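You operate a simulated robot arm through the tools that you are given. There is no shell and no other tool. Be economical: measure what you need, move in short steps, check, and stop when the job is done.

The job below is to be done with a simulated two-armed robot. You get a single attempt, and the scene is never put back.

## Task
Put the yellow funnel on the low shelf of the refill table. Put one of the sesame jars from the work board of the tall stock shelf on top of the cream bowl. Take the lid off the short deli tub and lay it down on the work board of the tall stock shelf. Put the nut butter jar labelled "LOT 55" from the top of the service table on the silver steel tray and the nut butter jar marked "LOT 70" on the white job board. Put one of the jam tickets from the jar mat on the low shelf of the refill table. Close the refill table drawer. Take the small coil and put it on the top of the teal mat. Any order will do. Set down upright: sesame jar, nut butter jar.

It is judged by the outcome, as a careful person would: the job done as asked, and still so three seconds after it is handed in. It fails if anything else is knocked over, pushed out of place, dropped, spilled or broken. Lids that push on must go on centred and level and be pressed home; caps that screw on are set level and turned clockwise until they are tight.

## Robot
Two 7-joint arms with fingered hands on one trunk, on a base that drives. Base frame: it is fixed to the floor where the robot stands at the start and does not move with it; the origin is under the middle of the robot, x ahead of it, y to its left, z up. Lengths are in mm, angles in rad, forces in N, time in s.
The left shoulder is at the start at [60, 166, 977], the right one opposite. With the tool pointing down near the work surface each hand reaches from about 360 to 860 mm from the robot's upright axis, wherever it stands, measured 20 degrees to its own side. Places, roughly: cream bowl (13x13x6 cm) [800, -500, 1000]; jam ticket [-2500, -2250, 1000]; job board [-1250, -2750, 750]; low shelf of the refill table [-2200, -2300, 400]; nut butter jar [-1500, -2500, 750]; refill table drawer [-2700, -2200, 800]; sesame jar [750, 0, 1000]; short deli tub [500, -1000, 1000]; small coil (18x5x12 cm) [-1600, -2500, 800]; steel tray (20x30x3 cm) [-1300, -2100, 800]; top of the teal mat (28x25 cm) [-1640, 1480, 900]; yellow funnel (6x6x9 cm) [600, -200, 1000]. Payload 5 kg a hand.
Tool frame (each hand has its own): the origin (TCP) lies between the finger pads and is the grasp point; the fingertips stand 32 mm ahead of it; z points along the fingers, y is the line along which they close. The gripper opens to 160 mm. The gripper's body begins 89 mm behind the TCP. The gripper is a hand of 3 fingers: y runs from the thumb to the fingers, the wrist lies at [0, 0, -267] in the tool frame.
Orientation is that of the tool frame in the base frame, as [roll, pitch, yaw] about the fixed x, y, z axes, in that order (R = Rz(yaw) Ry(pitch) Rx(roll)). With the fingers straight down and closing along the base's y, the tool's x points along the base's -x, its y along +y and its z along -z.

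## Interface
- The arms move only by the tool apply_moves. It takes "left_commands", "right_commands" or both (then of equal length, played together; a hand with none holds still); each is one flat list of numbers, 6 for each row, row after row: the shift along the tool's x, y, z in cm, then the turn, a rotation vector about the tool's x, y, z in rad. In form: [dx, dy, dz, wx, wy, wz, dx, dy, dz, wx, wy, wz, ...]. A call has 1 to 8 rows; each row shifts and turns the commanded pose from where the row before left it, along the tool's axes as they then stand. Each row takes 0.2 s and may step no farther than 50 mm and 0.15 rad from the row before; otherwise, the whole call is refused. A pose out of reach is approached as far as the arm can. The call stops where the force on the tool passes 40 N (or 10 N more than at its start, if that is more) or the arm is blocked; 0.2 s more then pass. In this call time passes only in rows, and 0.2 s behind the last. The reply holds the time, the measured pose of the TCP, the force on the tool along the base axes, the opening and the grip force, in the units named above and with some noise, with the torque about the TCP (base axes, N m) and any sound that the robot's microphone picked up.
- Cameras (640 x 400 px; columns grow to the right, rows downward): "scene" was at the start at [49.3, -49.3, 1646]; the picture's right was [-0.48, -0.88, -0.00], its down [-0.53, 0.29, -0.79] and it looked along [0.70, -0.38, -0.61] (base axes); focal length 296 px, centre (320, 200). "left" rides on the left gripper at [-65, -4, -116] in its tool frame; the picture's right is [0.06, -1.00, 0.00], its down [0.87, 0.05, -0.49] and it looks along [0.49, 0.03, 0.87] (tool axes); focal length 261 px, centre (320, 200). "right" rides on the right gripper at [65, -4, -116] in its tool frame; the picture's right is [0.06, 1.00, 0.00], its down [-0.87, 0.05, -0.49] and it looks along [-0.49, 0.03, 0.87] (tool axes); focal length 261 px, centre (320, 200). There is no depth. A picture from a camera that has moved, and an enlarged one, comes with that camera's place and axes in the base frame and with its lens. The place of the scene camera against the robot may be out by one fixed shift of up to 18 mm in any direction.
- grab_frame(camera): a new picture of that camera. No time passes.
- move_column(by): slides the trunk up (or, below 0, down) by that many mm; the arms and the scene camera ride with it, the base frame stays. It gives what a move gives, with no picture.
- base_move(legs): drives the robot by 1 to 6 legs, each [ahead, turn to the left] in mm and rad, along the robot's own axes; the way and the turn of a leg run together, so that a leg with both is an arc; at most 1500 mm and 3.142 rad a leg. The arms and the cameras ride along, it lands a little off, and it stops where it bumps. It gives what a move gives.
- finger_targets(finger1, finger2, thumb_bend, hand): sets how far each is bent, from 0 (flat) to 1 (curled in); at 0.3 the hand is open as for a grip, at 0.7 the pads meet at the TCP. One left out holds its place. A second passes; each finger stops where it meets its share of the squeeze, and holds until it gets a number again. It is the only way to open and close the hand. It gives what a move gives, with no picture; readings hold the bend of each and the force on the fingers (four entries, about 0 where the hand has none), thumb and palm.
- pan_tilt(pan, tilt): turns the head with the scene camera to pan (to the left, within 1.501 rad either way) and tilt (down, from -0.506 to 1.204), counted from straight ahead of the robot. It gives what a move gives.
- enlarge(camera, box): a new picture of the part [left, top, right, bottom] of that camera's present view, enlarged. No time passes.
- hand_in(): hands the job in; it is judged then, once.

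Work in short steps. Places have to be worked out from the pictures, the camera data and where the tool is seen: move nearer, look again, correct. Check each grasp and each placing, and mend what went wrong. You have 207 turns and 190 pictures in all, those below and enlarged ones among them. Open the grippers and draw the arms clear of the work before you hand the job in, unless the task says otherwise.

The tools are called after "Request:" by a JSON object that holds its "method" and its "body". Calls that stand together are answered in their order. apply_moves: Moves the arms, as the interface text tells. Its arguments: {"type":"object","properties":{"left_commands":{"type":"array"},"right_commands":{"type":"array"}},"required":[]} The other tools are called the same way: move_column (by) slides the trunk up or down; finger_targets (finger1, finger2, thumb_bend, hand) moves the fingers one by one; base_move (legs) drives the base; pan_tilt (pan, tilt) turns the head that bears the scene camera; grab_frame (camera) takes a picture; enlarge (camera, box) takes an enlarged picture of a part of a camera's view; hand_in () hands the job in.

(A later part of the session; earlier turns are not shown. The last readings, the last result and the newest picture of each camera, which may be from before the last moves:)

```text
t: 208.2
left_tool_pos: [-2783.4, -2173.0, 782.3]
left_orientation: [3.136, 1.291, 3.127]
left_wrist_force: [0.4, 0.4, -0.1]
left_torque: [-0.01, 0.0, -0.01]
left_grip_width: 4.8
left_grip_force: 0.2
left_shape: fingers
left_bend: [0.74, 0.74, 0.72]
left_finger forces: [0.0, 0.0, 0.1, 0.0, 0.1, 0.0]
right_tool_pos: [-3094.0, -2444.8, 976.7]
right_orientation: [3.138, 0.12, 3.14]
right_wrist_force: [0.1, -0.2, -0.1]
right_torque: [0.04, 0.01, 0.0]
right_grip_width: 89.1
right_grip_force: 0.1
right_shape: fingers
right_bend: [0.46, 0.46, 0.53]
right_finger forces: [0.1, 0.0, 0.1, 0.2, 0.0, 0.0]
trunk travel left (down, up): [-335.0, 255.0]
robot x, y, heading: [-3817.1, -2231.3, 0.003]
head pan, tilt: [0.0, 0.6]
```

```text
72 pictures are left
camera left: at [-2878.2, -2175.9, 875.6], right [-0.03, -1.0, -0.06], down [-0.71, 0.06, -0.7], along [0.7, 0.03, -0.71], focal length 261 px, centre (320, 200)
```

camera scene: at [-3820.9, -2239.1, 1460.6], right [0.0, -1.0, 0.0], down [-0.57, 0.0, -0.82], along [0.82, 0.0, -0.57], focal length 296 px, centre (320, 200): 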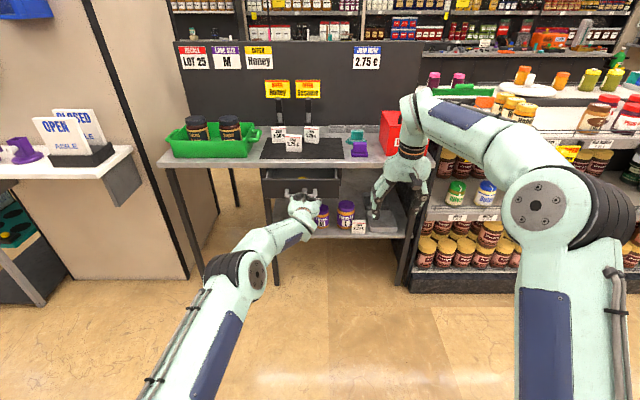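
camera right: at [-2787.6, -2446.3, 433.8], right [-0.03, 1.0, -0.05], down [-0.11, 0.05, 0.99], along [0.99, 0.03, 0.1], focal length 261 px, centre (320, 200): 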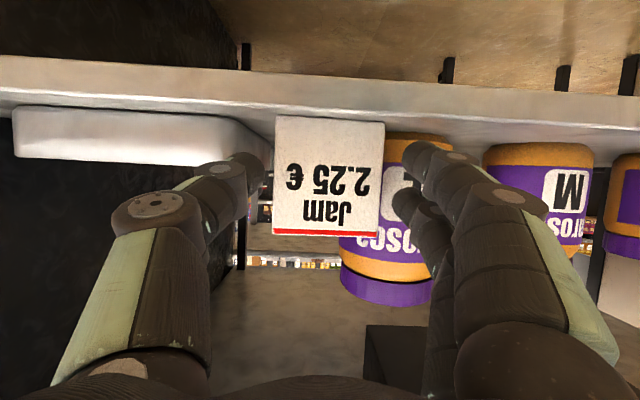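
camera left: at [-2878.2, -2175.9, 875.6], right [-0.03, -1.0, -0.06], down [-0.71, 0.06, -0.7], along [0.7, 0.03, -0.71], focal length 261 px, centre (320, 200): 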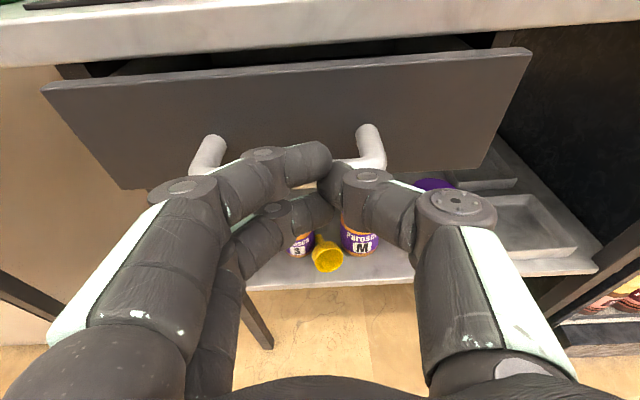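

The drawer is sliding in. I continue another 50 mm.

Request:
{"method": "base_move", "body": {"legs": [[45, 0]]}}

Request:
{"method": "grab_frame", "body": {"camera": "left"}}

```text
t: 209.1
left_tool_pos: [-2738.0, -2173.5, 781.5]
left_orientation: [3.136, 1.292, 3.125]
left_wrist_force: [0.1, -0.1, -0.1]
left_torque: [0.04, -0.02, -0.01]
left_grip_width: 4.7
left_grip_force: 0.0
left_shape: fingers
left_bend: [0.74, 0.74, 0.72]
left_finger forces: [0.0, 0.1, 0.1, 0.1, 0.0, 0.0]
right_tool_pos: [-3048.2, -2445.3, 976.1]
right_orientation: [3.137, 0.12, 3.139]
right_wrist_force: [0.5, 0.3, -0.4]
right_torque: [-0.02, 0.0, 0.0]
right_grip_width: 88.8
right_grip_force: 0.0
right_shape: fingers
right_bend: [0.46, 0.46, 0.53]
right_finger forces: [0.0, 0.0, 0.0, 0.0, 0.1, 0.0]
trunk travel left (down, up): [-335.0, 255.0]
robot x, y, heading: [-3769.0, -2230.6, 0.004]
head pan, tilt: [0.0, 0.6]
```

```text
71 pictures are left
camera left: at [-2832.4, -2176.4, 875.1], right [-0.03, -1.0, -0.06], down [-0.71, 0.06, -0.7], along [0.7, 0.03, -0.71], focal length 261 px, centre (320, 200)
```

left: 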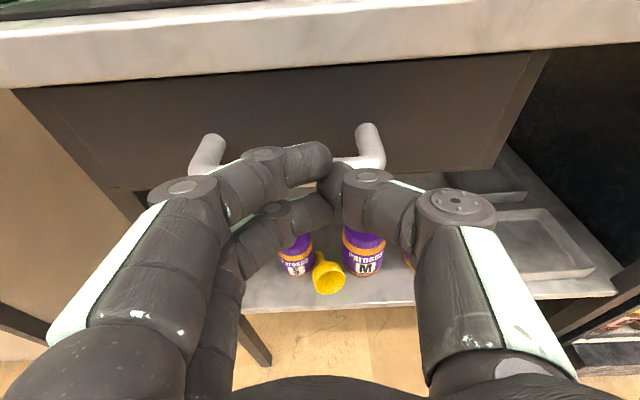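

Request:
{"method": "base_move", "body": {"legs": [[20, 0]]}}

Request:
{"method": "grab_frame", "body": {"camera": "left"}}

```text
t: 209.9
left_tool_pos: [-2719.0, -2174.1, 788.6]
left_orientation: [3.131, 1.3, 3.127]
left_wrist_force: [-5.9, 1.1, 21.0]
left_torque: [-0.2, -0.48, 0.0]
left_grip_width: 4.7
left_grip_force: 20.5
left_shape: fingers
left_bend: [0.74, 0.76, 0.71]
left_finger forces: [0.0, 15.4, 0.0, 0.0, 25.6, 0.1]
right_tool_pos: [-3030.8, -2444.6, 978.7]
right_orientation: [3.138, 0.123, 3.14]
right_wrist_force: [-0.3, 0.1, -0.4]
right_torque: [0.02, -0.01, -0.02]
right_grip_width: 89.0
right_grip_force: 0.1
right_shape: fingers
right_bend: [0.46, 0.46, 0.53]
right_finger forces: [0.0, 0.0, 0.0, 0.0, 0.0, 0.0]
trunk travel left (down, up): [-335.0, 255.0]
robot x, y, heading: [-3744.7, -2233.4, 0.0]
head pan, tilt: [0.0, 0.6]
```

```text
70 pictures are left
camera left: at [-2813.7, -2175.8, 881.9], right [-0.02, -1.0, -0.06], down [-0.71, 0.06, -0.71], along [0.71, 0.03, -0.71], focal length 261 px, centre (320, 200)
```

left: 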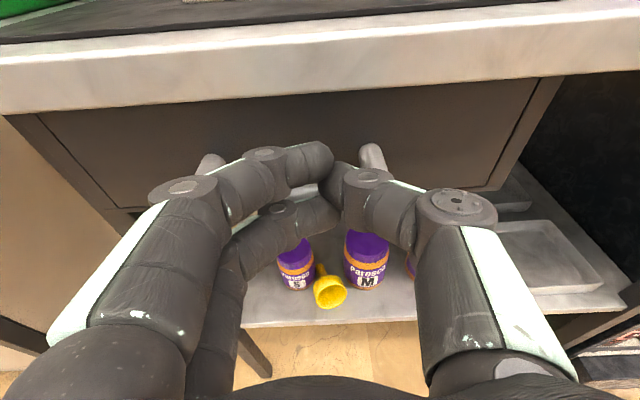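

Firm resistance; the drawer looks home. I back off and check.

Request:
{"method": "base_move", "body": {"legs": [[-250, 0]]}}

Request:
{"method": "grab_frame", "body": {"camera": "left"}}

Request:
{"method": "enlarge", "body": {"camera": "scene", "box": [220, 110, 444, 250]}}

```text
t: 211.7
left_tool_pos: [-2971.5, -2172.3, 787.1]
left_orientation: [3.135, 1.301, 3.127]
left_wrist_force: [0.8, 0.6, 0.0]
left_torque: [0.04, 0.04, 0.03]
left_grip_width: 5.0
left_grip_force: 0.1
left_shape: fingers
left_bend: [0.74, 0.75, 0.71]
left_finger forces: [0.1, 0.0, 0.1, 0.0, 0.0, 0.0]
right_tool_pos: [-3282.9, -2444.4, 977.4]
right_orientation: [3.138, 0.122, 3.14]
right_wrist_force: [0.1, 0.1, 0.5]
right_torque: [0.01, 0.02, 0.02]
right_grip_width: 89.0
right_grip_force: 0.1
right_shape: fingers
right_bend: [0.46, 0.46, 0.53]
right_finger forces: [0.1, 0.0, 0.1, 0.0, 0.0, 0.0]
trunk travel left (down, up): [-335.0, 255.0]
robot x, y, heading: [-4002.4, -2230.7, -0.002]
head pan, tilt: [0.0, 0.6]
```

```text
69 pictures are left
camera left: at [-3065.9, -2175.4, 879.7], right [-0.02, -1.0, -0.06], down [-0.71, 0.06, -0.7], along [0.71, 0.03, -0.71], focal length 261 px, centre (320, 200)
```

left: 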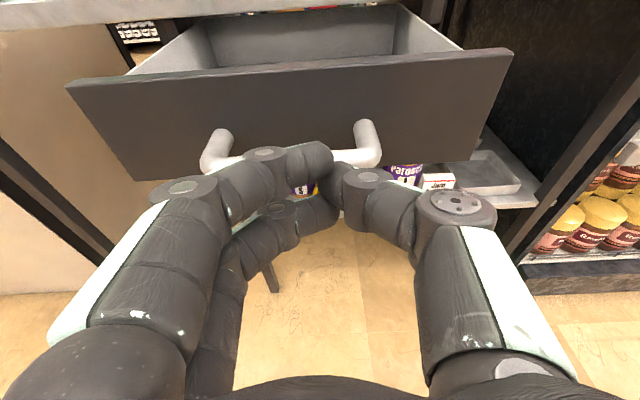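

```text
2.86 times, centred on (332, 180) of scene
camera zoom: at [-3938.8, -2239.0, 1460.7], right [0.0, -1.0, 0.0], down [-0.56, 0.0, -0.83], along [0.83, 0.0, -0.56], focal length 844 px, centre (286, 257)
```

zoom: 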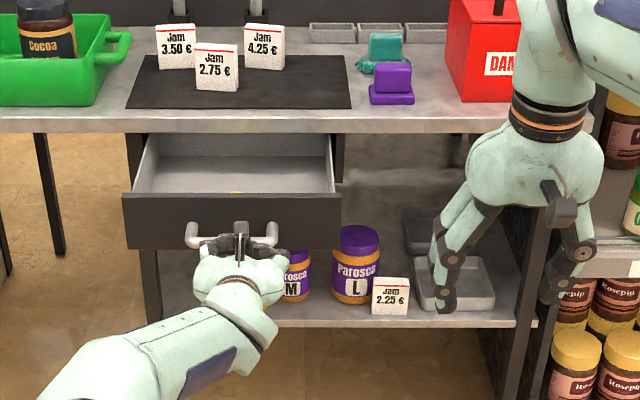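

The jammed fingers dragged the drawer open again. I open the hand to free the handle and back off a little.

Request:
{"method": "finger_targets", "body": {"hand": "left", "finger1": 0.55, "finger2": 0.55, "thumb_bend": 0.55}}

Request:
{"method": "base_move", "body": {"legs": [[-90, 0]]}}

Request:
{"method": "grab_frame", "body": {"camera": "left"}}

```text
t: 212.7
left_tool_pos: [-2969.9, -2172.4, 786.6]
left_orientation: [3.135, 1.298, 3.127]
left_wrist_force: [0.4, -0.8, -0.1]
left_torque: [0.0, 0.01, 0.01]
left_grip_width: 66.4
left_grip_force: 0.0
left_shape: fingers
left_bend: [0.55, 0.55, 0.55]
left_finger forces: [0.0, 0.0, 0.1, 0.1, 0.0, 0.0]
right_tool_pos: [-3281.3, -2444.2, 976.3]
right_orientation: [3.139, 0.122, 3.139]
right_wrist_force: [-1.2, -0.9, -0.6]
right_torque: [0.01, -0.02, -0.01]
right_grip_width: 88.8
right_grip_force: 0.0
right_shape: fingers
right_bend: [0.46, 0.46, 0.53]
right_finger forces: [0.1, 0.0, 0.1, 0.0, 0.0, 0.0]
trunk travel left (down, up): [-335.0, 255.0]
robot x, y, heading: [-4000.7, -2231.8, -0.0]
head pan, tilt: [0.0, 0.6]
```

```text
t: 213.8
left_tool_pos: [-3041.8, -2178.4, 788.0]
left_orientation: [3.137, 1.298, 3.126]
left_wrist_force: [0.0, 0.6, -0.4]
left_torque: [0.0, 0.0, -0.01]
left_grip_width: 66.6
left_grip_force: 0.1
left_shape: fingers
left_bend: [0.55, 0.55, 0.55]
left_finger forces: [0.0, 0.1, 0.0, 0.1, 0.0, 0.0]
right_tool_pos: [-3353.8, -2446.5, 978.5]
right_orientation: [3.135, 0.123, 3.135]
right_wrist_force: [-0.2, 0.1, -0.9]
right_torque: [0.0, -0.01, -0.06]
right_grip_width: 88.8
right_grip_force: 0.0
right_shape: fingers
right_bend: [0.46, 0.46, 0.53]
right_finger forces: [0.1, 0.0, 0.1, 0.1, 0.0, 0.1]
trunk travel left (down, up): [-335.0, 255.0]
robot x, y, heading: [-4069.7, -2230.1, -0.003]
head pan, tilt: [0.0, 0.6]
stopped in leg 1: the robot was blocked; the commanded pose is now the measured one
```

```text
67 pictures are left
camera left: at [-3136.9, -2180.1, 880.5], right [-0.03, -1.0, -0.06], down [-0.71, 0.06, -0.7], along [0.71, 0.02, -0.71], focal length 261 px, centre (320, 200)
```

left: 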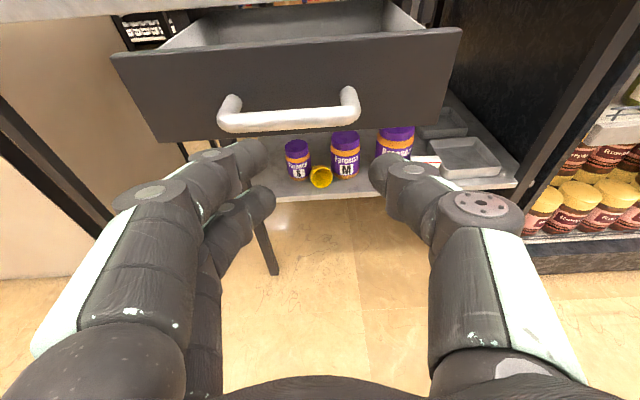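

Freed. Now I'll push on the flat drawer face to the right of the handle: close the fist, shift to y≈-2245, and drive forward.

Request:
{"method": "finger_targets", "body": {"hand": "left", "finger1": 0.76, "finger2": 0.76, "thumb_bend": 0.72}}

Request:
{"method": "apply_moves", "body": {"left_commands": [0, -3.4, 0, 0, 0, 0, 0, -3.3, 0, 0, 0, 0]}}

Request:
{"method": "base_move", "body": {"legs": [[100, 0]]}}

Request:
{"method": "grab_frame", "body": {"camera": "left"}}

```text
t: 214.8
left_tool_pos: [-3042.9, -2176.7, 787.0]
left_orientation: [3.139, 1.298, 3.127]
left_wrist_force: [0.5, 0.2, -0.7]
left_torque: [0.03, -0.04, -0.02]
left_grip_width: 5.0
left_grip_force: 0.0
left_shape: fingers
left_bend: [0.75, 0.75, 0.71]
left_finger forces: [0.1, 0.0, 0.0, 0.0, 0.0, 0.0]
right_tool_pos: [-3354.7, -2446.3, 979.0]
right_orientation: [3.135, 0.124, 3.137]
right_wrist_force: [0.0, -0.3, -0.6]
right_torque: [0.0, 0.01, 0.01]
right_grip_width: 88.8
right_grip_force: 0.1
right_shape: fingers
right_bend: [0.46, 0.46, 0.53]
right_finger forces: [0.0, 0.0, 0.1, 0.0, 0.0, 0.0]
trunk travel left (down, up): [-335.0, 255.0]
robot x, y, heading: [-4073.8, -2230.6, -0.006]
head pan, tilt: [0.0, 0.6]
```

```text
t: 215.4
left_tool_pos: [-3043.3, -2245.8, 786.4]
left_orientation: [3.135, 1.299, 3.124]
left_wrist_force: [0.8, -0.4, 0.2]
left_torque: [0.0, 0.02, -0.02]
left_grip_width: 4.4
left_grip_force: 0.0
left_shape: fingers
left_bend: [0.75, 0.75, 0.71]
left_finger forces: [0.1, 0.0, 0.0, 0.1, 0.0, 0.1]
right_tool_pos: [-3354.3, -2447.9, 979.9]
right_orientation: [3.139, 0.123, 3.136]
right_wrist_force: [0.7, -0.3, -0.6]
right_torque: [-0.04, 0.04, -0.01]
right_grip_width: 88.8
right_grip_force: 0.0
right_shape: fingers
right_bend: [0.46, 0.46, 0.53]
right_finger forces: [0.1, 0.1, 0.1, 0.0, 0.1, 0.0]
trunk travel left (down, up): [-335.0, 255.0]
robot x, y, heading: [-4073.1, -2230.5, -0.004]
head pan, tilt: [0.0, 0.6]
```

```text
t: 216.6
left_tool_pos: [-2942.0, -2245.0, 785.9]
left_orientation: [3.136, 1.299, 3.126]
left_wrist_force: [0.1, 0.9, 0.0]
left_torque: [0.03, -0.03, 0.0]
left_grip_width: 4.8
left_grip_force: 0.0
left_shape: fingers
left_bend: [0.75, 0.75, 0.71]
left_finger forces: [0.0, 0.1, 0.0, 0.0, 0.1, 0.0]
right_tool_pos: [-3252.0, -2445.3, 979.0]
right_orientation: [3.137, 0.124, 3.138]
right_wrist_force: [0.6, 0.2, 0.1]
right_torque: [-0.01, -0.02, 0.0]
right_grip_width: 88.9
right_grip_force: 0.0
right_shape: fingers
right_bend: [0.46, 0.46, 0.53]
right_finger forces: [0.0, 0.1, 0.0, 0.0, 0.0, 0.1]
trunk travel left (down, up): [-335.0, 255.0]
robot x, y, heading: [-3972.0, -2232.7, -0.0]
head pan, tilt: [0.0, 0.6]
```

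```text
66 pictures are left
camera left: at [-3037.7, -2247.1, 879.7], right [-0.03, -1.0, -0.06], down [-0.71, 0.06, -0.7], along [0.71, 0.02, -0.71], focal length 261 px, centre (320, 200)
```

left: 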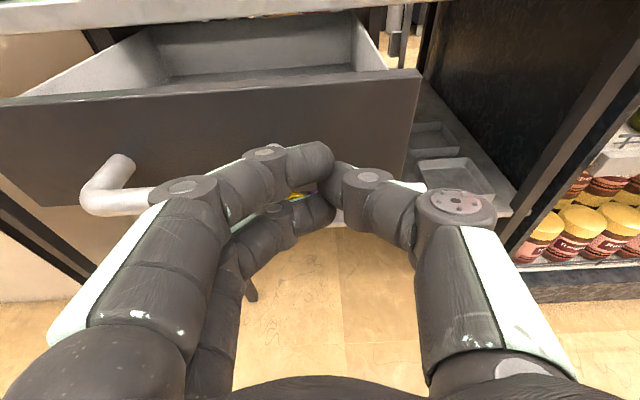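

I shift 28 mm further right to keep the fingers clear of the handle, then push 200 mm.

Request:
{"method": "apply_moves", "body": {"left_commands": [0, -2.8, 0, 0, 0, 0]}}

Request:
{"method": "base_move", "body": {"legs": [[210, 0]]}}

Request:
{"method": "grab_frame", "body": {"camera": "left"}}

```text
t: 217.0
left_tool_pos: [-2942.7, -2263.3, 788.0]
left_orientation: [3.137, 1.298, 3.127]
left_wrist_force: [0.6, -0.7, 0.2]
left_torque: [-0.02, -0.02, -0.01]
left_grip_width: 4.5
left_grip_force: 0.0
left_shape: fingers
left_bend: [0.75, 0.75, 0.71]
left_finger forces: [0.0, 0.1, 0.1, 0.1, 0.0, 0.0]
left hand out of reach, approached as far as the arm can: row 1
right_tool_pos: [-3254.4, -2446.4, 978.4]
right_orientation: [3.138, 0.123, 3.14]
right_wrist_force: [0.0, 0.3, 0.3]
right_torque: [-0.05, -0.04, -0.01]
right_grip_width: 88.9
right_grip_force: 0.0
right_shape: fingers
right_bend: [0.46, 0.46, 0.53]
right_finger forces: [0.1, 0.0, 0.0, 0.0, 0.1, 0.0]
trunk travel left (down, up): [-335.0, 255.0]
robot x, y, heading: [-3969.4, -2231.7, 0.0]
head pan, tilt: [0.0, 0.6]
```

```text
t: 218.7
left_tool_pos: [-2726.3, -2255.2, 787.2]
left_orientation: [3.122, 1.298, 3.118]
left_wrist_force: [-3.0, -9.1, 3.8]
left_torque: [-0.04, 0.15, 0.19]
left_grip_width: 5.4
left_grip_force: 4.6
left_shape: fingers
left_bend: [0.75, 0.75, 0.71]
left_finger forces: [0.1, 9.0, 0.0, 0.0, 0.0, 0.1]
right_tool_pos: [-3035.3, -2441.2, 978.6]
right_orientation: [3.137, 0.124, -3.139]
right_wrist_force: [0.1, -1.1, -0.9]
right_torque: [0.02, 0.02, 0.03]
right_grip_width: 89.1
right_grip_force: 0.0
right_shape: fingers
right_bend: [0.46, 0.46, 0.53]
right_finger forces: [0.0, 0.0, 0.0, 0.0, 0.0, 0.0]
trunk travel left (down, up): [-335.0, 255.0]
robot x, y, heading: [-3755.3, -2236.3, 0.007]
head pan, tilt: [0.0, 0.6]
```

```text
65 pictures are left
camera left: at [-2820.9, -2258.7, 880.9], right [-0.02, -1.0, -0.07], down [-0.71, 0.06, -0.7], along [0.71, 0.03, -0.71], focal length 261 px, centre (320, 200)
```

left: 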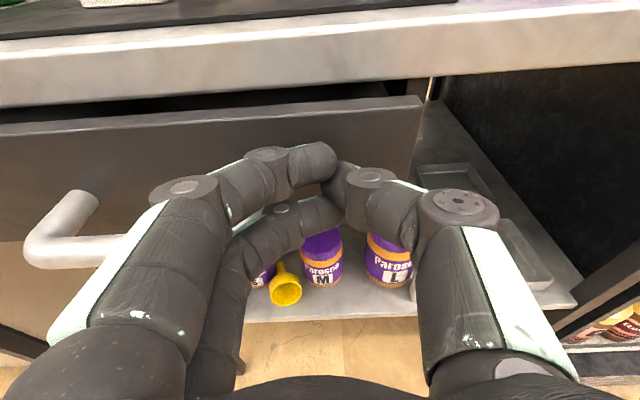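

The drawer is partly in; I push on 40 mm.

Request:
{"method": "base_move", "body": {"legs": [[40, 0]]}}

Request:
{"method": "grab_frame", "body": {"camera": "left"}}

```text
t: 219.6
left_tool_pos: [-2687.1, -2255.9, 786.9]
left_orientation: [3.122, 1.298, 3.117]
left_wrist_force: [-2.4, -9.1, 2.2]
left_torque: [-0.05, 0.07, 0.17]
left_grip_width: 5.1
left_grip_force: 4.5
left_shape: fingers
left_bend: [0.75, 0.76, 0.71]
left_finger forces: [0.1, 8.7, 0.0, 0.0, 0.0, 0.0]
right_tool_pos: [-2995.7, -2440.5, 979.3]
right_orientation: [3.136, 0.123, -3.137]
right_wrist_force: [0.0, -0.1, -0.1]
right_torque: [0.01, -0.01, 0.02]
right_grip_width: 88.8
right_grip_force: 0.0
right_shape: fingers
right_bend: [0.46, 0.46, 0.53]
right_finger forces: [0.0, 0.0, 0.0, 0.0, 0.0, 0.1]
trunk travel left (down, up): [-335.0, 255.0]
robot x, y, heading: [-3713.8, -2232.2, 0.006]
head pan, tilt: [0.0, 0.6]
```

```text
64 pictures are left
camera left: at [-2781.3, -2259.0, 879.9], right [-0.02, -1.0, -0.07], down [-0.71, 0.06, -0.7], along [0.71, 0.03, -0.71], focal length 261 px, centre (320, 200)
```

left: 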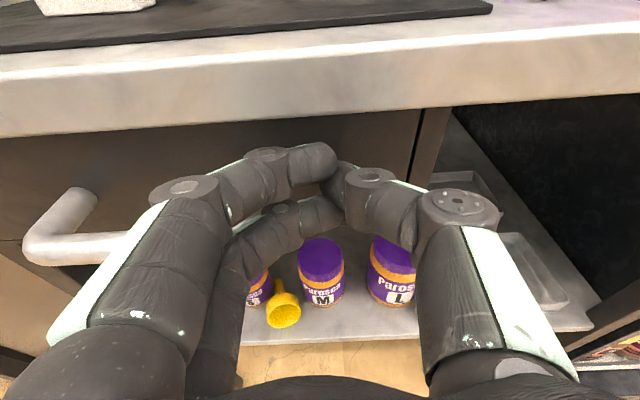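

Request:
{"method": "base_move", "body": {"legs": [[18, 0]]}}

Request:
{"method": "grab_frame", "body": {"camera": "left"}}

```text
t: 220.4
left_tool_pos: [-2678.6, -2263.6, 786.9]
left_orientation: [3.128, 1.296, 3.113]
left_wrist_force: [-22.7, 2.0, 5.9]
left_torque: [-0.07, -0.15, -0.11]
left_grip_width: 3.1
left_grip_force: 19.2
left_shape: fingers
left_bend: [0.76, 0.76, 0.74]
left_finger forces: [0.1, 0.1, 0.1, 0.1, 37.9, 0.1]
right_tool_pos: [-2985.9, -2439.0, 980.1]
right_orientation: [3.137, 0.127, -3.139]
right_wrist_force: [0.2, -0.3, -0.5]
right_torque: [0.03, 0.04, -0.01]
right_grip_width: 89.0
right_grip_force: 0.1
right_shape: fingers
right_bend: [0.46, 0.46, 0.53]
right_finger forces: [0.0, 0.0, 0.0, 0.0, 0.0, 0.0]
trunk travel left (down, up): [-335.0, 255.0]
robot x, y, heading: [-3704.4, -2231.4, 0.005]
head pan, tilt: [0.0, 0.6]
stopped in leg 1: the force on the tool passed its limit at 60 N (the readings are from after the stop); the commanded pose is now the measured one
```

```text
63 pictures are left
camera left: at [-2773.0, -2265.6, 881.2], right [-0.03, -1.0, -0.06], down [-0.71, 0.07, -0.7], along [0.71, 0.02, -0.71], focal length 261 px, centre (320, 200)
```

left: 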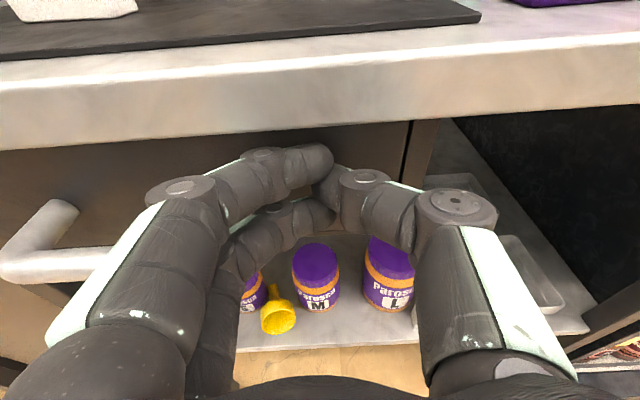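

The drawer is home (force limit reached). I back off 60 mm and check that it stays closed.

Request:
{"method": "base_move", "body": {"legs": [[-70, 0]]}}

Request:
{"method": "grab_frame", "body": {"camera": "left"}}

```text
t: 221.4
left_tool_pos: [-2749.3, -2264.0, 786.5]
left_orientation: [3.13, 1.296, 3.113]
left_wrist_force: [-0.4, -1.0, -0.4]
left_torque: [0.01, -0.01, 0.01]
left_grip_width: 3.8
left_grip_force: 0.1
left_shape: fingers
left_bend: [0.75, 0.75, 0.72]
left_finger forces: [0.1, 0.0, 0.0, 0.0, 0.0, 0.0]
right_tool_pos: [-3055.9, -2441.4, 979.3]
right_orientation: [3.138, 0.124, -3.138]
right_wrist_force: [-0.1, 0.1, -0.3]
right_torque: [0.03, 0.0, 0.0]
right_grip_width: 88.8
right_grip_force: 0.0
right_shape: fingers
right_bend: [0.46, 0.46, 0.53]
right_finger forces: [0.0, 0.0, 0.0, 0.0, 0.0, 0.0]
trunk travel left (down, up): [-335.0, 255.0]
robot x, y, heading: [-3774.8, -2231.2, 0.001]
head pan, tilt: [0.0, 0.6]
```

```text
62 pictures are left
camera left: at [-2843.1, -2266.0, 880.0], right [-0.03, -1.0, -0.06], down [-0.71, 0.07, -0.7], along [0.7, 0.02, -0.71], focal length 261 px, centre (320, 200)
```

left: 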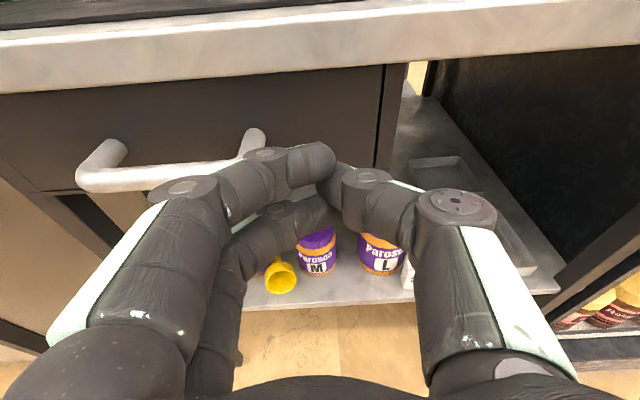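

The drawer is closed. Now I raise the trunk and fold the left arm for the drive back toward the service table.

Request:
{"method": "move_column", "body": {"by": 190}}

Request:
{"method": "apply_moves", "body": {"left_commands": [-0.59, 1.8, -4.53, 0, 0.13, 0, 0, 1.8, -4.57, 0, 0.13, 0, 0.59, 1.8, -4.53, 0, 0.13, 0, 1.17, 1.8, -4.42, 0, 0.13, 0, 1.74, 1.8, -4.23, 0, 0.13, 0, 2.27, 1.8, -3.97, 0, 0.13, 0, 2.76, 1.8, -3.64, 0, 0.13, 0, 3.21, 1.8, -3.25, 0, 0.13, 0]}}

Request:
{"method": "apply_moves", "body": {"left_commands": [4, 0, -0.5, 0, 0.13, 0, 4, 0, 0, 0, 0.125, 0, 4, 0, 0, 0, 0, 0], "right_commands": [4, 1, 0, 0, 0.12, 0, 4, 1, 0, 0, 0, 0, 4, 1, 0, 0, 0, 0]}}

Request:
{"method": "base_move", "body": {"legs": [[0, 1.571], [1400, 0]]}}

```text
t: 223.5
left_tool_pos: [-2747.4, -2264.2, 976.1]
left_orientation: [3.13, 1.294, 3.114]
left_wrist_force: [0.5, -0.1, 0.0]
left_torque: [-0.05, 0.02, 0.02]
left_grip_width: 3.9
left_grip_force: 0.0
left_shape: fingers
left_bend: [0.75, 0.75, 0.72]
left_finger forces: [0.1, 0.0, 0.0, 0.1, 0.0, 0.1]
right_tool_pos: [-3055.1, -2441.2, 1168.9]
right_orientation: [3.137, 0.123, -3.139]
right_wrist_force: [1.2, -0.1, 1.0]
right_torque: [0.02, 0.0, -0.05]
right_grip_width: 89.0
right_grip_force: 0.0
right_shape: fingers
right_bend: [0.46, 0.46, 0.53]
right_finger forces: [0.0, 0.1, 0.0, 0.1, 0.0, 0.1]
trunk travel left (down, up): [-525.0, 65.0]
robot x, y, heading: [-3772.8, -2232.2, 0.001]
head pan, tilt: [0.0, 0.6]
```

```text
t: 225.3
left_tool_pos: [-3081.8, -2114.3, 1120.2]
left_orientation: [3.14, 0.254, 3.123]
left_wrist_force: [0.3, -0.2, 0.3]
left_torque: [-0.01, -0.04, 0.01]
left_grip_width: 3.8
left_grip_force: 0.1
left_shape: fingers
left_bend: [0.75, 0.75, 0.72]
left_finger forces: [0.0, 0.0, 0.0, 0.0, 0.0, 0.1]
right_tool_pos: [-3056.1, -2441.0, 1170.0]
right_orientation: [3.137, 0.126, -3.139]
right_wrist_force: [0.1, -0.8, 0.5]
right_torque: [-0.01, 0.0, 0.0]
right_grip_width: 88.6
right_grip_force: 0.2
right_shape: fingers
right_bend: [0.46, 0.46, 0.53]
right_finger forces: [0.0, 0.1, 0.1, 0.0, 0.0, 0.0]
trunk travel left (down, up): [-525.0, 65.0]
robot x, y, heading: [-3770.1, -2234.7, 0.009]
head pan, tilt: [0.0, 0.6]
```

```text
t: 226.1
left_tool_pos: [-3202.4, -2114.4, 1111.9]
left_orientation: [3.139, 0.004, 3.124]
left_wrist_force: [-0.9, -0.5, 0.2]
left_torque: [0.01, -0.06, 0.01]
left_grip_width: 3.8
left_grip_force: 0.1
left_shape: fingers
left_bend: [0.75, 0.75, 0.72]
left_finger forces: [0.0, 0.0, 0.0, 0.1, 0.0, 0.0]
right_tool_pos: [-3178.4, -2410.8, 1167.8]
right_orientation: [3.135, 0.008, -3.137]
right_wrist_force: [-1.1, 0.4, 0.6]
right_torque: [-0.02, -0.02, -0.01]
right_grip_width: 89.0
right_grip_force: 0.1
right_shape: fingers
right_bend: [0.46, 0.46, 0.53]
right_finger forces: [0.1, 0.1, 0.1, 0.0, 0.0, 0.1]
trunk travel left (down, up): [-525.0, 65.0]
robot x, y, heading: [-3775.2, -2229.4, 0.002]
head pan, tilt: [0.0, 0.6]
```

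```text
t: 237.0
left_tool_pos: [-3874.1, -261.1, 1110.6]
left_orientation: [3.138, -0.001, -1.6]
left_wrist_force: [-0.1, 0.3, 0.4]
left_torque: [-0.01, 0.03, 0.02]
left_grip_width: 3.7
left_grip_force: 0.1
left_shape: fingers
left_bend: [0.75, 0.75, 0.72]
left_finger forces: [0.0, 0.1, 0.0, 0.0, 0.1, 0.0]
right_tool_pos: [-3576.1, -239.0, 1166.0]
right_orientation: [3.137, 0.003, -1.579]
right_wrist_force: [0.7, 0.3, 0.1]
right_torque: [-0.02, 0.01, 0.0]
right_grip_width: 88.9
right_grip_force: 0.0
right_shape: fingers
right_bend: [0.46, 0.46, 0.53]
right_finger forces: [0.1, 0.2, 0.0, 0.1, 0.1, 0.1]
trunk travel left (down, up): [-525.0, 65.0]
robot x, y, heading: [-3762.0, -837.8, 1.568]
head pan, tilt: [0.0, 0.6]
```

I drive back along the same corridor: +y, then +x to x≈-550, and then turn to face -y.

Request:
{"method": "base_move", "body": {"legs": [[1090, 0], [0, -1.568], [1500, 0], [1500, 0], [200, 0], [0, -1.571]]}}

Request:
{"method": "pan_tilt", "body": {"pan": -0.5, "tilt": 0.35}}

Request:
{"method": "grab_frame", "body": {"camera": "scene"}}

```text
t: 265.6
left_tool_pos: [-456.8, -387.1, 1110.1]
left_orientation: [3.139, -0.001, 1.544]
left_wrist_force: [-0.1, -0.4, -1.0]
left_torque: [0.03, -0.02, -0.02]
left_grip_width: 3.7
left_grip_force: 0.0
left_shape: fingers
left_bend: [0.75, 0.75, 0.72]
left_finger forces: [0.0, 0.1, 0.1, 0.0, 0.0, 0.1]
right_tool_pos: [-753.5, -408.3, 1166.9]
right_orientation: [3.136, 0.004, 1.564]
right_wrist_force: [0.1, -0.3, 0.8]
right_torque: [-0.02, 0.02, -0.02]
right_grip_width: 88.6
right_grip_force: 0.0
right_shape: fingers
right_bend: [0.46, 0.46, 0.53]
right_finger forces: [0.1, 0.1, 0.1, 0.0, 0.0, 0.0]
trunk travel left (down, up): [-525.0, 65.0]
robot x, y, heading: [-568.0, 187.5, -1.58]
head pan, tilt: [0.0, 0.6]
```

```text
t: 266.5
left_tool_pos: [-455.1, -387.3, 1110.1]
left_orientation: [3.138, 0.0, 1.544]
left_wrist_force: [0.3, 1.3, -1.0]
left_torque: [0.01, 0.01, -0.02]
left_grip_width: 3.8
left_grip_force: 0.0
left_shape: fingers
left_bend: [0.75, 0.75, 0.72]
left_finger forces: [0.1, 0.1, 0.1, 0.0, 0.0, 0.1]
right_tool_pos: [-753.1, -408.3, 1166.1]
right_orientation: [3.137, 0.004, 1.563]
right_wrist_force: [0.4, 0.5, -0.2]
right_torque: [0.0, -0.04, 0.0]
right_grip_width: 88.9
right_grip_force: 0.0
right_shape: fingers
right_bend: [0.46, 0.46, 0.53]
right_finger forces: [0.0, 0.0, 0.0, 0.0, 0.0, 0.0]
trunk travel left (down, up): [-525.0, 65.0]
robot x, y, heading: [-569.8, 185.8, -1.581]
head pan, tilt: [-0.499, 0.351]
```

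```text
61 pictures are left
camera scene: at [-610.2, 129.4, 1673.4], right [-0.88, 0.48, 0.0], down [0.17, 0.3, -0.94], along [-0.45, -0.82, -0.34], focal length 296 px, centre (320, 200)
```

scene: 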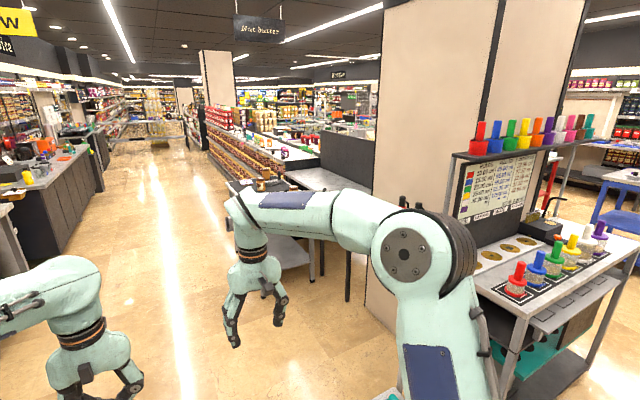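

The aisle is clear. I drive down to y≈-2350 and turn to face the service table.

Request:
{"method": "base_move", "body": {"legs": [[1500, 0], [1000, 0], [0, -1.56]]}}

Request:
{"method": "pan_tilt", "body": {"pan": 0.0, "tilt": 0.6}}

Request:
{"method": "grab_frame", "body": {"camera": "scene"}}

```text
t: 282.7
left_tool_pos: [-1141.4, -2475.2, 1111.0]
left_orientation: [3.138, 0.0, 0.024]
left_wrist_force: [-0.1, 0.8, -0.4]
left_torque: [0.02, 0.04, -0.01]
left_grip_width: 3.8
left_grip_force: 0.1
left_shape: fingers
left_bend: [0.75, 0.75, 0.72]
left_finger forces: [0.0, 0.0, 0.0, 0.0, 0.1, 0.0]
right_tool_pos: [-1177.7, -2178.4, 1166.1]
right_orientation: [3.135, 0.003, 0.043]
right_wrist_force: [-0.4, 0.0, 0.0]
right_torque: [-0.06, 0.02, 0.02]
right_grip_width: 89.2
right_grip_force: 0.1
right_shape: fingers
right_bend: [0.46, 0.46, 0.53]
right_finger forces: [0.1, 0.0, 0.0, 0.1, 0.0, 0.0]
trunk travel left (down, up): [-525.0, 65.0]
robot x, y, heading: [-569.1, -2334.2, -3.104]
head pan, tilt: [-0.499, 0.351]
```

```text
t: 283.6
left_tool_pos: [-1141.2, -2477.0, 1110.6]
left_orientation: [3.137, 0.002, 0.022]
left_wrist_force: [0.3, -0.7, 0.4]
left_torque: [0.02, 0.02, -0.03]
left_grip_width: 4.0
left_grip_force: 0.2
left_shape: fingers
left_bend: [0.75, 0.75, 0.72]
left_finger forces: [0.0, 0.1, 0.0, 0.0, 0.0, 0.0]
right_tool_pos: [-1177.1, -2180.0, 1166.6]
right_orientation: [3.138, 0.004, 0.042]
right_wrist_force: [-0.1, -0.6, -0.6]
right_torque: [0.0, -0.02, 0.02]
right_grip_width: 89.0
right_grip_force: 0.1
right_shape: fingers
right_bend: [0.46, 0.46, 0.53]
right_finger forces: [0.0, 0.1, 0.1, 0.0, 0.0, 0.0]
trunk travel left (down, up): [-525.0, 65.0]
robot x, y, heading: [-572.9, -2333.7, -3.097]
head pan, tilt: [0.0, 0.6]
```

```text
60 pictures are left
camera scene: at [-628.0, -2344.7, 1650.7], right [-0.04, 1.0, 0.0], down [0.56, 0.02, -0.83], along [-0.82, -0.03, -0.56], focal length 296 px, centre (320, 200)
```

scene: 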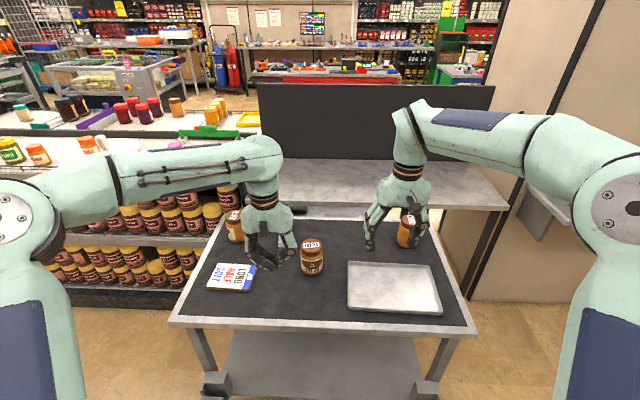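

The service table is well placed. I zoom in to read the labels.

Request:
{"method": "enlarge", "body": {"camera": "scene", "box": [190, 190, 446, 350]}}

```text
2.50 times, centred on (318, 270) of scene
camera zoom: at [-628.0, -2344.7, 1650.7], right [-0.04, 1.0, 0.0], down [0.56, 0.02, -0.83], along [-0.82, -0.03, -0.56], focal length 739 px, centre (325, 25)
```

zoom: 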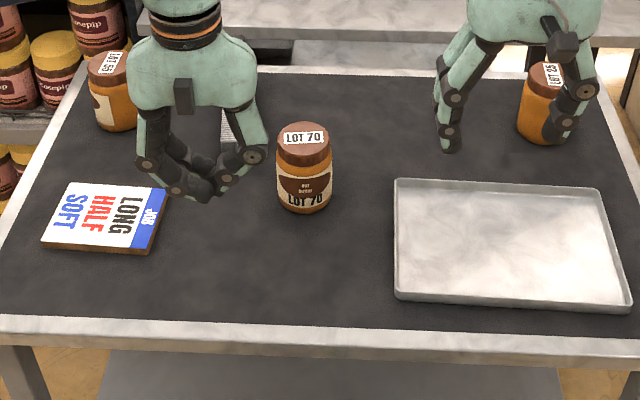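

LOT 70 stands mid-front near (-1400,-2400), LOT 55 at the back left, the job board front left, and the tray front right. I open the left hand and move it above LOT 70.

Request:
{"method": "finger_targets", "body": {"hand": "left", "finger1": 0.42, "finger2": 0.42, "thumb_bend": 0.42}}

Request:
{"method": "apply_moves", "body": {"left_commands": [-4.29, -1.38, 1.67, 0, 0, 0, -4.29, -1.38, 1.67, 0, 0, 0, -4.29, -1.38, 1.67, 0, 0, 0, -4.29, -1.38, 1.67, 0, 0, 0, -4.29, -1.38, 1.67, 0, 0, 0, -4.29, -1.38, 1.67, 0, 0, 0]}}

Request:
{"method": "grab_frame", "body": {"camera": "left"}}

Request:
{"method": "grab_frame", "body": {"camera": "scene"}}

```text
t: 284.6
left_tool_pos: [-1140.9, -2475.4, 1110.4]
left_orientation: [3.139, 0.001, 0.024]
left_wrist_force: [-0.2, 0.2, -0.6]
left_torque: [0.0, -0.02, 0.01]
left_grip_width: 119.4
left_grip_force: 0.0
left_shape: fingers
left_bend: [0.42, 0.42, 0.42]
left_finger forces: [0.0, 0.1, 0.0, 0.0, 0.1, 0.1]
right_tool_pos: [-1178.5, -2180.4, 1165.9]
right_orientation: [3.139, 0.004, 0.043]
right_wrist_force: [-0.4, -0.7, 0.2]
right_torque: [0.04, -0.02, 0.02]
right_grip_width: 89.2
right_grip_force: 0.1
right_shape: fingers
right_bend: [0.46, 0.46, 0.53]
right_finger forces: [0.0, 0.1, 0.0, 0.0, 0.0, 0.0]
trunk travel left (down, up): [-525.0, 65.0]
robot x, y, heading: [-571.0, -2331.8, -3.104]
head pan, tilt: [0.0, 0.6]
```

```text
t: 286.0
left_tool_pos: [-1351.1, -2419.2, 1018.3]
left_orientation: [3.14, -0.002, 0.025]
left_wrist_force: [0.4, -1.4, -0.5]
left_torque: [0.09, 0.06, -0.03]
left_grip_width: 120.2
left_grip_force: 0.1
left_shape: fingers
left_bend: [0.42, 0.42, 0.42]
left_finger forces: [0.0, 0.0, 0.0, 0.1, 0.0, 0.0]
left hand out of reach, approached as far as the arm can: row 5, 6
right_tool_pos: [-1177.2, -2185.4, 1167.0]
right_orientation: [3.141, 0.005, 0.048]
right_wrist_force: [0.0, -0.7, 0.3]
right_torque: [0.12, 0.05, 0.0]
right_grip_width: 88.9
right_grip_force: 0.0
right_shape: fingers
right_bend: [0.46, 0.46, 0.53]
right_finger forces: [0.0, 0.0, 0.0, 0.0, 0.0, 0.1]
trunk travel left (down, up): [-525.0, 65.0]
robot x, y, heading: [-572.5, -2337.5, -3.09]
head pan, tilt: [0.0, 0.6]
```

```text
58 pictures are left
camera left: at [-1416.4, -2415.4, 1132.7], right [0.04, 1.0, 0.0], down [0.87, -0.03, 0.49], along [0.49, -0.02, -0.87], focal length 261 px, centre (320, 200)
```

left: 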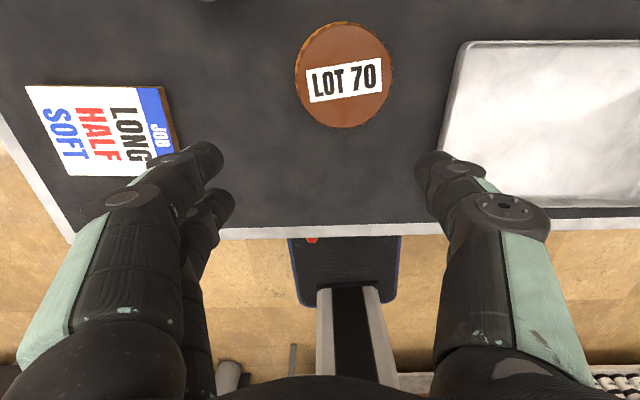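

```text
57 pictures are left
camera scene: at [-626.4, -2349.2, 1650.7], right [-0.05, 1.0, 0.0], down [0.56, 0.03, -0.83], along [-0.82, -0.04, -0.56], focal length 296 px, centre (320, 200)
```

scene: 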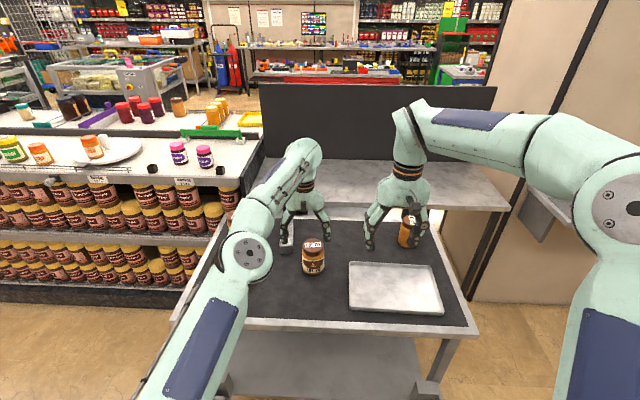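

I need to be closer: LOT 70 is at about (-1401,-2399), lid z≈918. I drive 170 mm ahead, then shift the hand back over the jar.

Request:
{"method": "base_move", "body": {"legs": [[170, 0]]}}

Request:
{"method": "apply_moves", "body": {"left_commands": [4.3, -0.9, 0, 0, 0, 0, 4.3, -0.9, 0, 0, 0, 0, 3.2, -0.6, 0, 0, 0, 0]}}

Request:
{"method": "grab_frame", "body": {"camera": "left"}}

```text
t: 287.5
left_tool_pos: [-1521.3, -2419.8, 1015.9]
left_orientation: [3.139, -0.002, 0.021]
left_wrist_force: [-0.5, 0.7, -0.4]
left_torque: [-0.02, -0.06, 0.0]
left_grip_width: 120.0
left_grip_force: 0.0
left_shape: fingers
left_bend: [0.42, 0.42, 0.42]
left_finger forces: [0.1, 0.0, 0.1, 0.0, 0.0, 0.0]
right_tool_pos: [-1347.2, -2185.2, 1165.6]
right_orientation: [3.138, 0.002, 0.041]
right_wrist_force: [-0.9, 0.8, -0.1]
right_torque: [0.0, -0.03, 0.0]
right_grip_width: 89.0
right_grip_force: 0.1
right_shape: fingers
right_bend: [0.46, 0.46, 0.53]
right_finger forces: [0.1, 0.0, 0.1, 0.0, 0.0, 0.0]
trunk travel left (down, up): [-525.0, 65.0]
robot x, y, heading: [-742.4, -2346.8, -3.098]
head pan, tilt: [0.0, 0.6]
```

```text
t: 288.3
left_tool_pos: [-1401.8, -2392.0, 1017.2]
left_orientation: [3.136, 0.003, 0.024]
left_wrist_force: [0.2, 0.4, -0.9]
left_torque: [0.01, 0.06, 0.0]
left_grip_width: 120.0
left_grip_force: 0.1
left_shape: fingers
left_bend: [0.42, 0.42, 0.42]
left_finger forces: [0.0, 0.1, 0.0, 0.1, 0.0, 0.0]
right_tool_pos: [-1346.4, -2186.1, 1165.3]
right_orientation: [3.137, 0.004, 0.042]
right_wrist_force: [0.6, -0.9, -0.6]
right_torque: [0.0, -0.04, -0.02]
right_grip_width: 89.1
right_grip_force: 0.1
right_shape: fingers
right_bend: [0.46, 0.46, 0.53]
right_finger forces: [0.1, 0.1, 0.1, 0.0, 0.0, 0.1]
trunk travel left (down, up): [-525.0, 65.0]
robot x, y, heading: [-737.8, -2342.8, -3.101]
head pan, tilt: [0.0, 0.6]
```

```text
56 pictures are left
camera left: at [-1468.4, -2387.4, 1132.8], right [0.04, 1.0, 0.0], down [0.87, -0.03, 0.49], along [0.49, -0.02, -0.87], focal length 261 px, centre (320, 200)
```

left: 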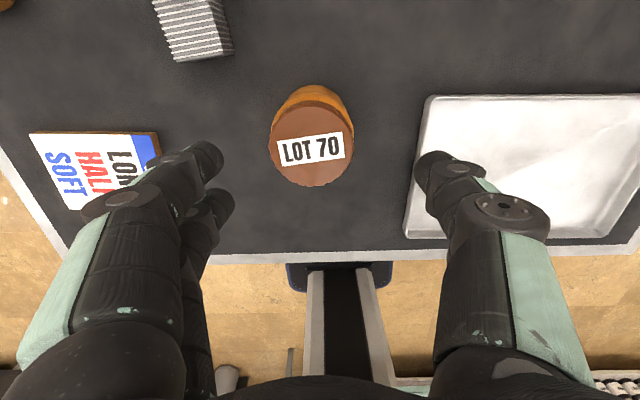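

LOT 70's lid is at (-1401,-2397), z≈914. I descend around the lid and close.

Request:
{"method": "apply_moves", "body": {"left_commands": [0.1, 0.5, 4.1, 0, 0, 0, 0, 0, 4.1, 0, 0, 0, 0, 0, 4.1, 0, 0, 0]}}

Request:
{"method": "finger_targets", "body": {"hand": "left", "finger1": 0.66, "finger2": 0.66, "thumb_bend": 0.66}}

Request:
{"method": "apply_moves", "body": {"left_commands": [0, 0, -3, 0, 0, 0, 0, 0, -4, 0, 0, 0, 0, 0, -4, 0, 0, 0]}}

Request:
{"method": "grab_frame", "body": {"camera": "left"}}

```text
t: 289.1
left_tool_pos: [-1400.9, -2396.2, 895.2]
left_orientation: [3.137, -0.001, 0.022]
left_wrist_force: [0.6, 0.3, -0.3]
left_torque: [-0.01, -0.02, -0.01]
left_grip_width: 120.3
left_grip_force: 0.1
left_shape: fingers
left_bend: [0.42, 0.42, 0.42]
left_finger forces: [0.0, 0.0, 0.1, 0.0, 0.0, 0.0]
right_tool_pos: [-1346.8, -2185.7, 1164.9]
right_orientation: [3.138, 0.004, 0.042]
right_wrist_force: [-0.6, -0.9, 0.7]
right_torque: [0.03, 0.03, 0.0]
right_grip_width: 88.8
right_grip_force: 0.1
right_shape: fingers
right_bend: [0.46, 0.46, 0.53]
right_finger forces: [0.0, 0.1, 0.1, 0.1, 0.0, 0.0]
trunk travel left (down, up): [-525.0, 65.0]
robot x, y, heading: [-742.9, -2341.2, -3.104]
head pan, tilt: [0.0, 0.6]
```

```text
t: 290.1
left_tool_pos: [-1401.7, -2396.6, 895.4]
left_orientation: [3.138, -0.001, 0.022]
left_wrist_force: [1.0, 0.1, 0.1]
left_torque: [0.02, 0.01, -0.01]
left_grip_width: 78.3
left_grip_force: 22.0
left_shape: fingers
left_bend: [0.52, 0.51, 0.58]
left_finger forces: [10.7, 11.1, 0.1, 0.1, 22.2, 0.0]
right_tool_pos: [-1345.7, -2185.8, 1165.5]
right_orientation: [3.138, 0.002, 0.042]
right_wrist_force: [0.7, 0.2, -0.8]
right_torque: [-0.02, 0.01, -0.01]
right_grip_width: 89.1
right_grip_force: 0.1
right_shape: fingers
right_bend: [0.46, 0.46, 0.53]
right_finger forces: [0.0, 0.0, 0.0, 0.0, 0.1, 0.0]
trunk travel left (down, up): [-525.0, 65.0]
robot x, y, heading: [-743.6, -2339.9, -3.104]
head pan, tilt: [0.0, 0.6]
```

```text
t: 290.9
left_tool_pos: [-1400.6, -2396.7, 1007.1]
left_orientation: [3.139, 0.002, 0.021]
left_wrist_force: [0.3, -0.6, -4.8]
left_torque: [0.03, 0.08, 0.03]
left_grip_width: 78.0
left_grip_force: 21.8
left_shape: fingers
left_bend: [0.52, 0.51, 0.58]
left_finger forces: [10.9, 11.0, 0.0, 0.0, 21.8, 0.0]
right_tool_pos: [-1345.6, -2185.6, 1166.0]
right_orientation: [3.139, 0.003, 0.042]
right_wrist_force: [0.3, -0.5, -0.7]
right_torque: [0.0, 0.03, -0.02]
right_grip_width: 88.9
right_grip_force: 0.1
right_shape: fingers
right_bend: [0.46, 0.46, 0.53]
right_finger forces: [0.0, 0.0, 0.1, 0.0, 0.0, 0.0]
trunk travel left (down, up): [-525.0, 65.0]
robot x, y, heading: [-740.2, -2345.2, -3.101]
head pan, tilt: [0.0, 0.6]
```

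```text
55 pictures are left
camera left: at [-1466.8, -2392.0, 1121.5], right [0.04, 1.0, 0.0], down [0.87, -0.03, 0.49], along [0.49, -0.02, -0.87], focal length 261 px, centre (320, 200)
```

left: 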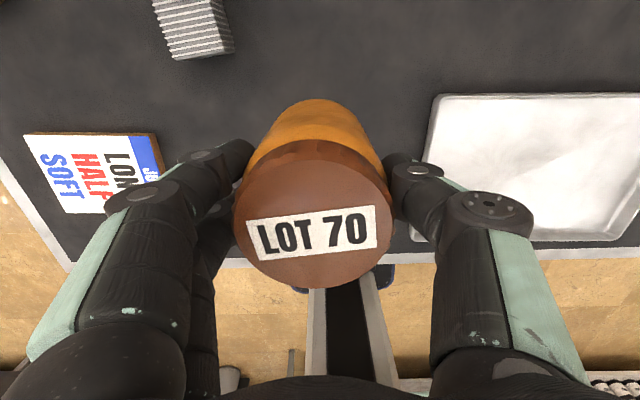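

Held firmly. The job board's centre is about (-1352,-2664); I carry the jar over it.

Request:
{"method": "apply_moves", "body": {"left_commands": [0.72, 4.47, 0, 0, 0, 0, 0.72, 4.47, 0, 0, 0, 0, 0.72, 4.47, 0, 0, 0, 0, 0.72, 4.47, 0, 0, 0, 0, 0.72, 4.47, 0, 0, 0, 0, 0.72, 4.47, 0, 0, 0, 0]}}

Request:
{"method": "grab_frame", "body": {"camera": "left"}}

Request:
{"method": "enlarge", "body": {"camera": "scene", "box": [130, 200, 354, 340]}}

```text
t: 292.3
left_tool_pos: [-1350.6, -2667.1, 1004.1]
left_orientation: [3.141, -0.002, 0.021]
left_wrist_force: [-0.5, -0.6, -4.4]
left_torque: [0.02, 0.02, -0.01]
left_grip_width: 78.2
left_grip_force: 21.9
left_shape: fingers
left_bend: [0.52, 0.51, 0.58]
left_finger forces: [10.8, 10.9, 0.0, 0.0, 21.3, 0.0]
right_tool_pos: [-1346.1, -2187.5, 1164.5]
right_orientation: [3.139, 0.004, 0.042]
right_wrist_force: [0.3, -0.5, -0.1]
right_torque: [0.02, 0.01, -0.01]
right_grip_width: 88.9
right_grip_force: 0.0
right_shape: fingers
right_bend: [0.46, 0.46, 0.53]
right_finger forces: [0.0, 0.0, 0.0, 0.1, 0.0, 0.1]
trunk travel left (down, up): [-525.0, 65.0]
robot x, y, heading: [-738.1, -2343.8, -3.103]
head pan, tilt: [0.0, 0.6]
```

```text
54 pictures are left
camera left: at [-1417.2, -2662.6, 1121.0], right [0.04, 1.0, 0.0], down [0.87, -0.04, 0.49], along [0.49, -0.02, -0.87], focal length 261 px, centre (320, 200)
```

left: 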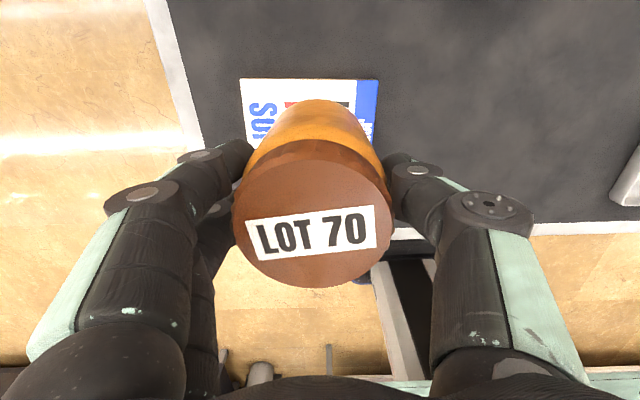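

```text
2.86 times, centred on (242, 270) of scene
camera zoom: at [-796.2, -2353.2, 1650.7], right [-0.04, 1.0, 0.0], down [0.56, 0.02, -0.82], along [-0.82, -0.03, -0.57], focal length 844 px, centre (543, 0)
```

zoom: 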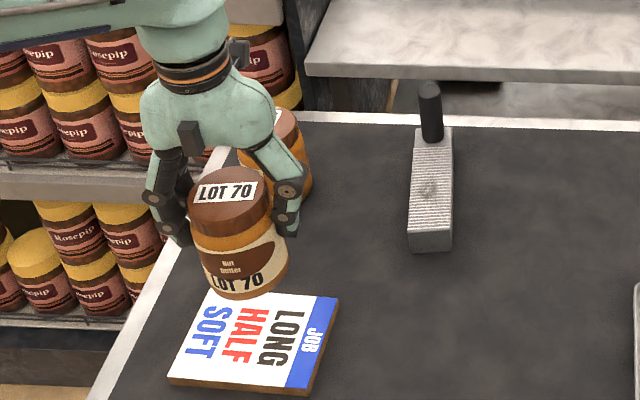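

The board spans about x -1390…-1283, y -2744…-2601. I shift the jar to its centre and lower to near contact.

Request:
{"method": "apply_moves", "body": {"left_commands": [1.4, 0.6, 3, 0, 0, 0, 0, 0, 3, 0, 0, 0, 0, 0, 2.5, 0, 0, 0, 0, 0, 0.5, 0, 0, 0]}}

Request:
{"method": "enlarge", "body": {"camera": "scene", "box": [130, 200, 354, 340]}}

```text
t: 293.3
left_tool_pos: [-1337.5, -2671.9, 915.6]
left_orientation: [3.138, 0.0, 0.02]
left_wrist_force: [0.8, 0.9, -4.5]
left_torque: [0.02, 0.02, -0.02]
left_grip_width: 78.2
left_grip_force: 21.3
left_shape: fingers
left_bend: [0.52, 0.51, 0.58]
left_finger forces: [10.7, 11.0, 0.0, 0.1, 21.5, 0.0]
right_tool_pos: [-1345.2, -2186.6, 1165.5]
right_orientation: [3.139, 0.004, 0.041]
right_wrist_force: [0.0, 0.3, -0.2]
right_torque: [-0.03, 0.01, -0.01]
right_grip_width: 89.0
right_grip_force: 0.1
right_shape: fingers
right_bend: [0.46, 0.46, 0.53]
right_finger forces: [0.0, 0.1, 0.0, 0.0, 0.0, 0.1]
trunk travel left (down, up): [-525.0, 65.0]
robot x, y, heading: [-739.1, -2343.5, -3.1]
head pan, tilt: [0.0, 0.6]
```

```text
2.86 times, centred on (242, 270) of scene
camera zoom: at [-796.7, -2351.8, 1650.7], right [-0.04, 1.0, 0.0], down [0.56, 0.02, -0.82], along [-0.82, -0.03, -0.57], focal length 844 px, centre (543, 0)
```

zoom: 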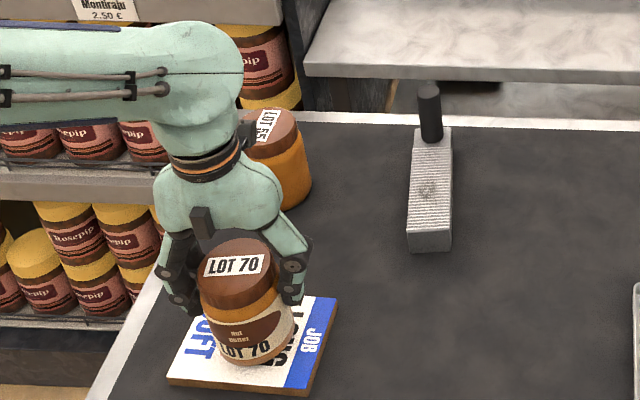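

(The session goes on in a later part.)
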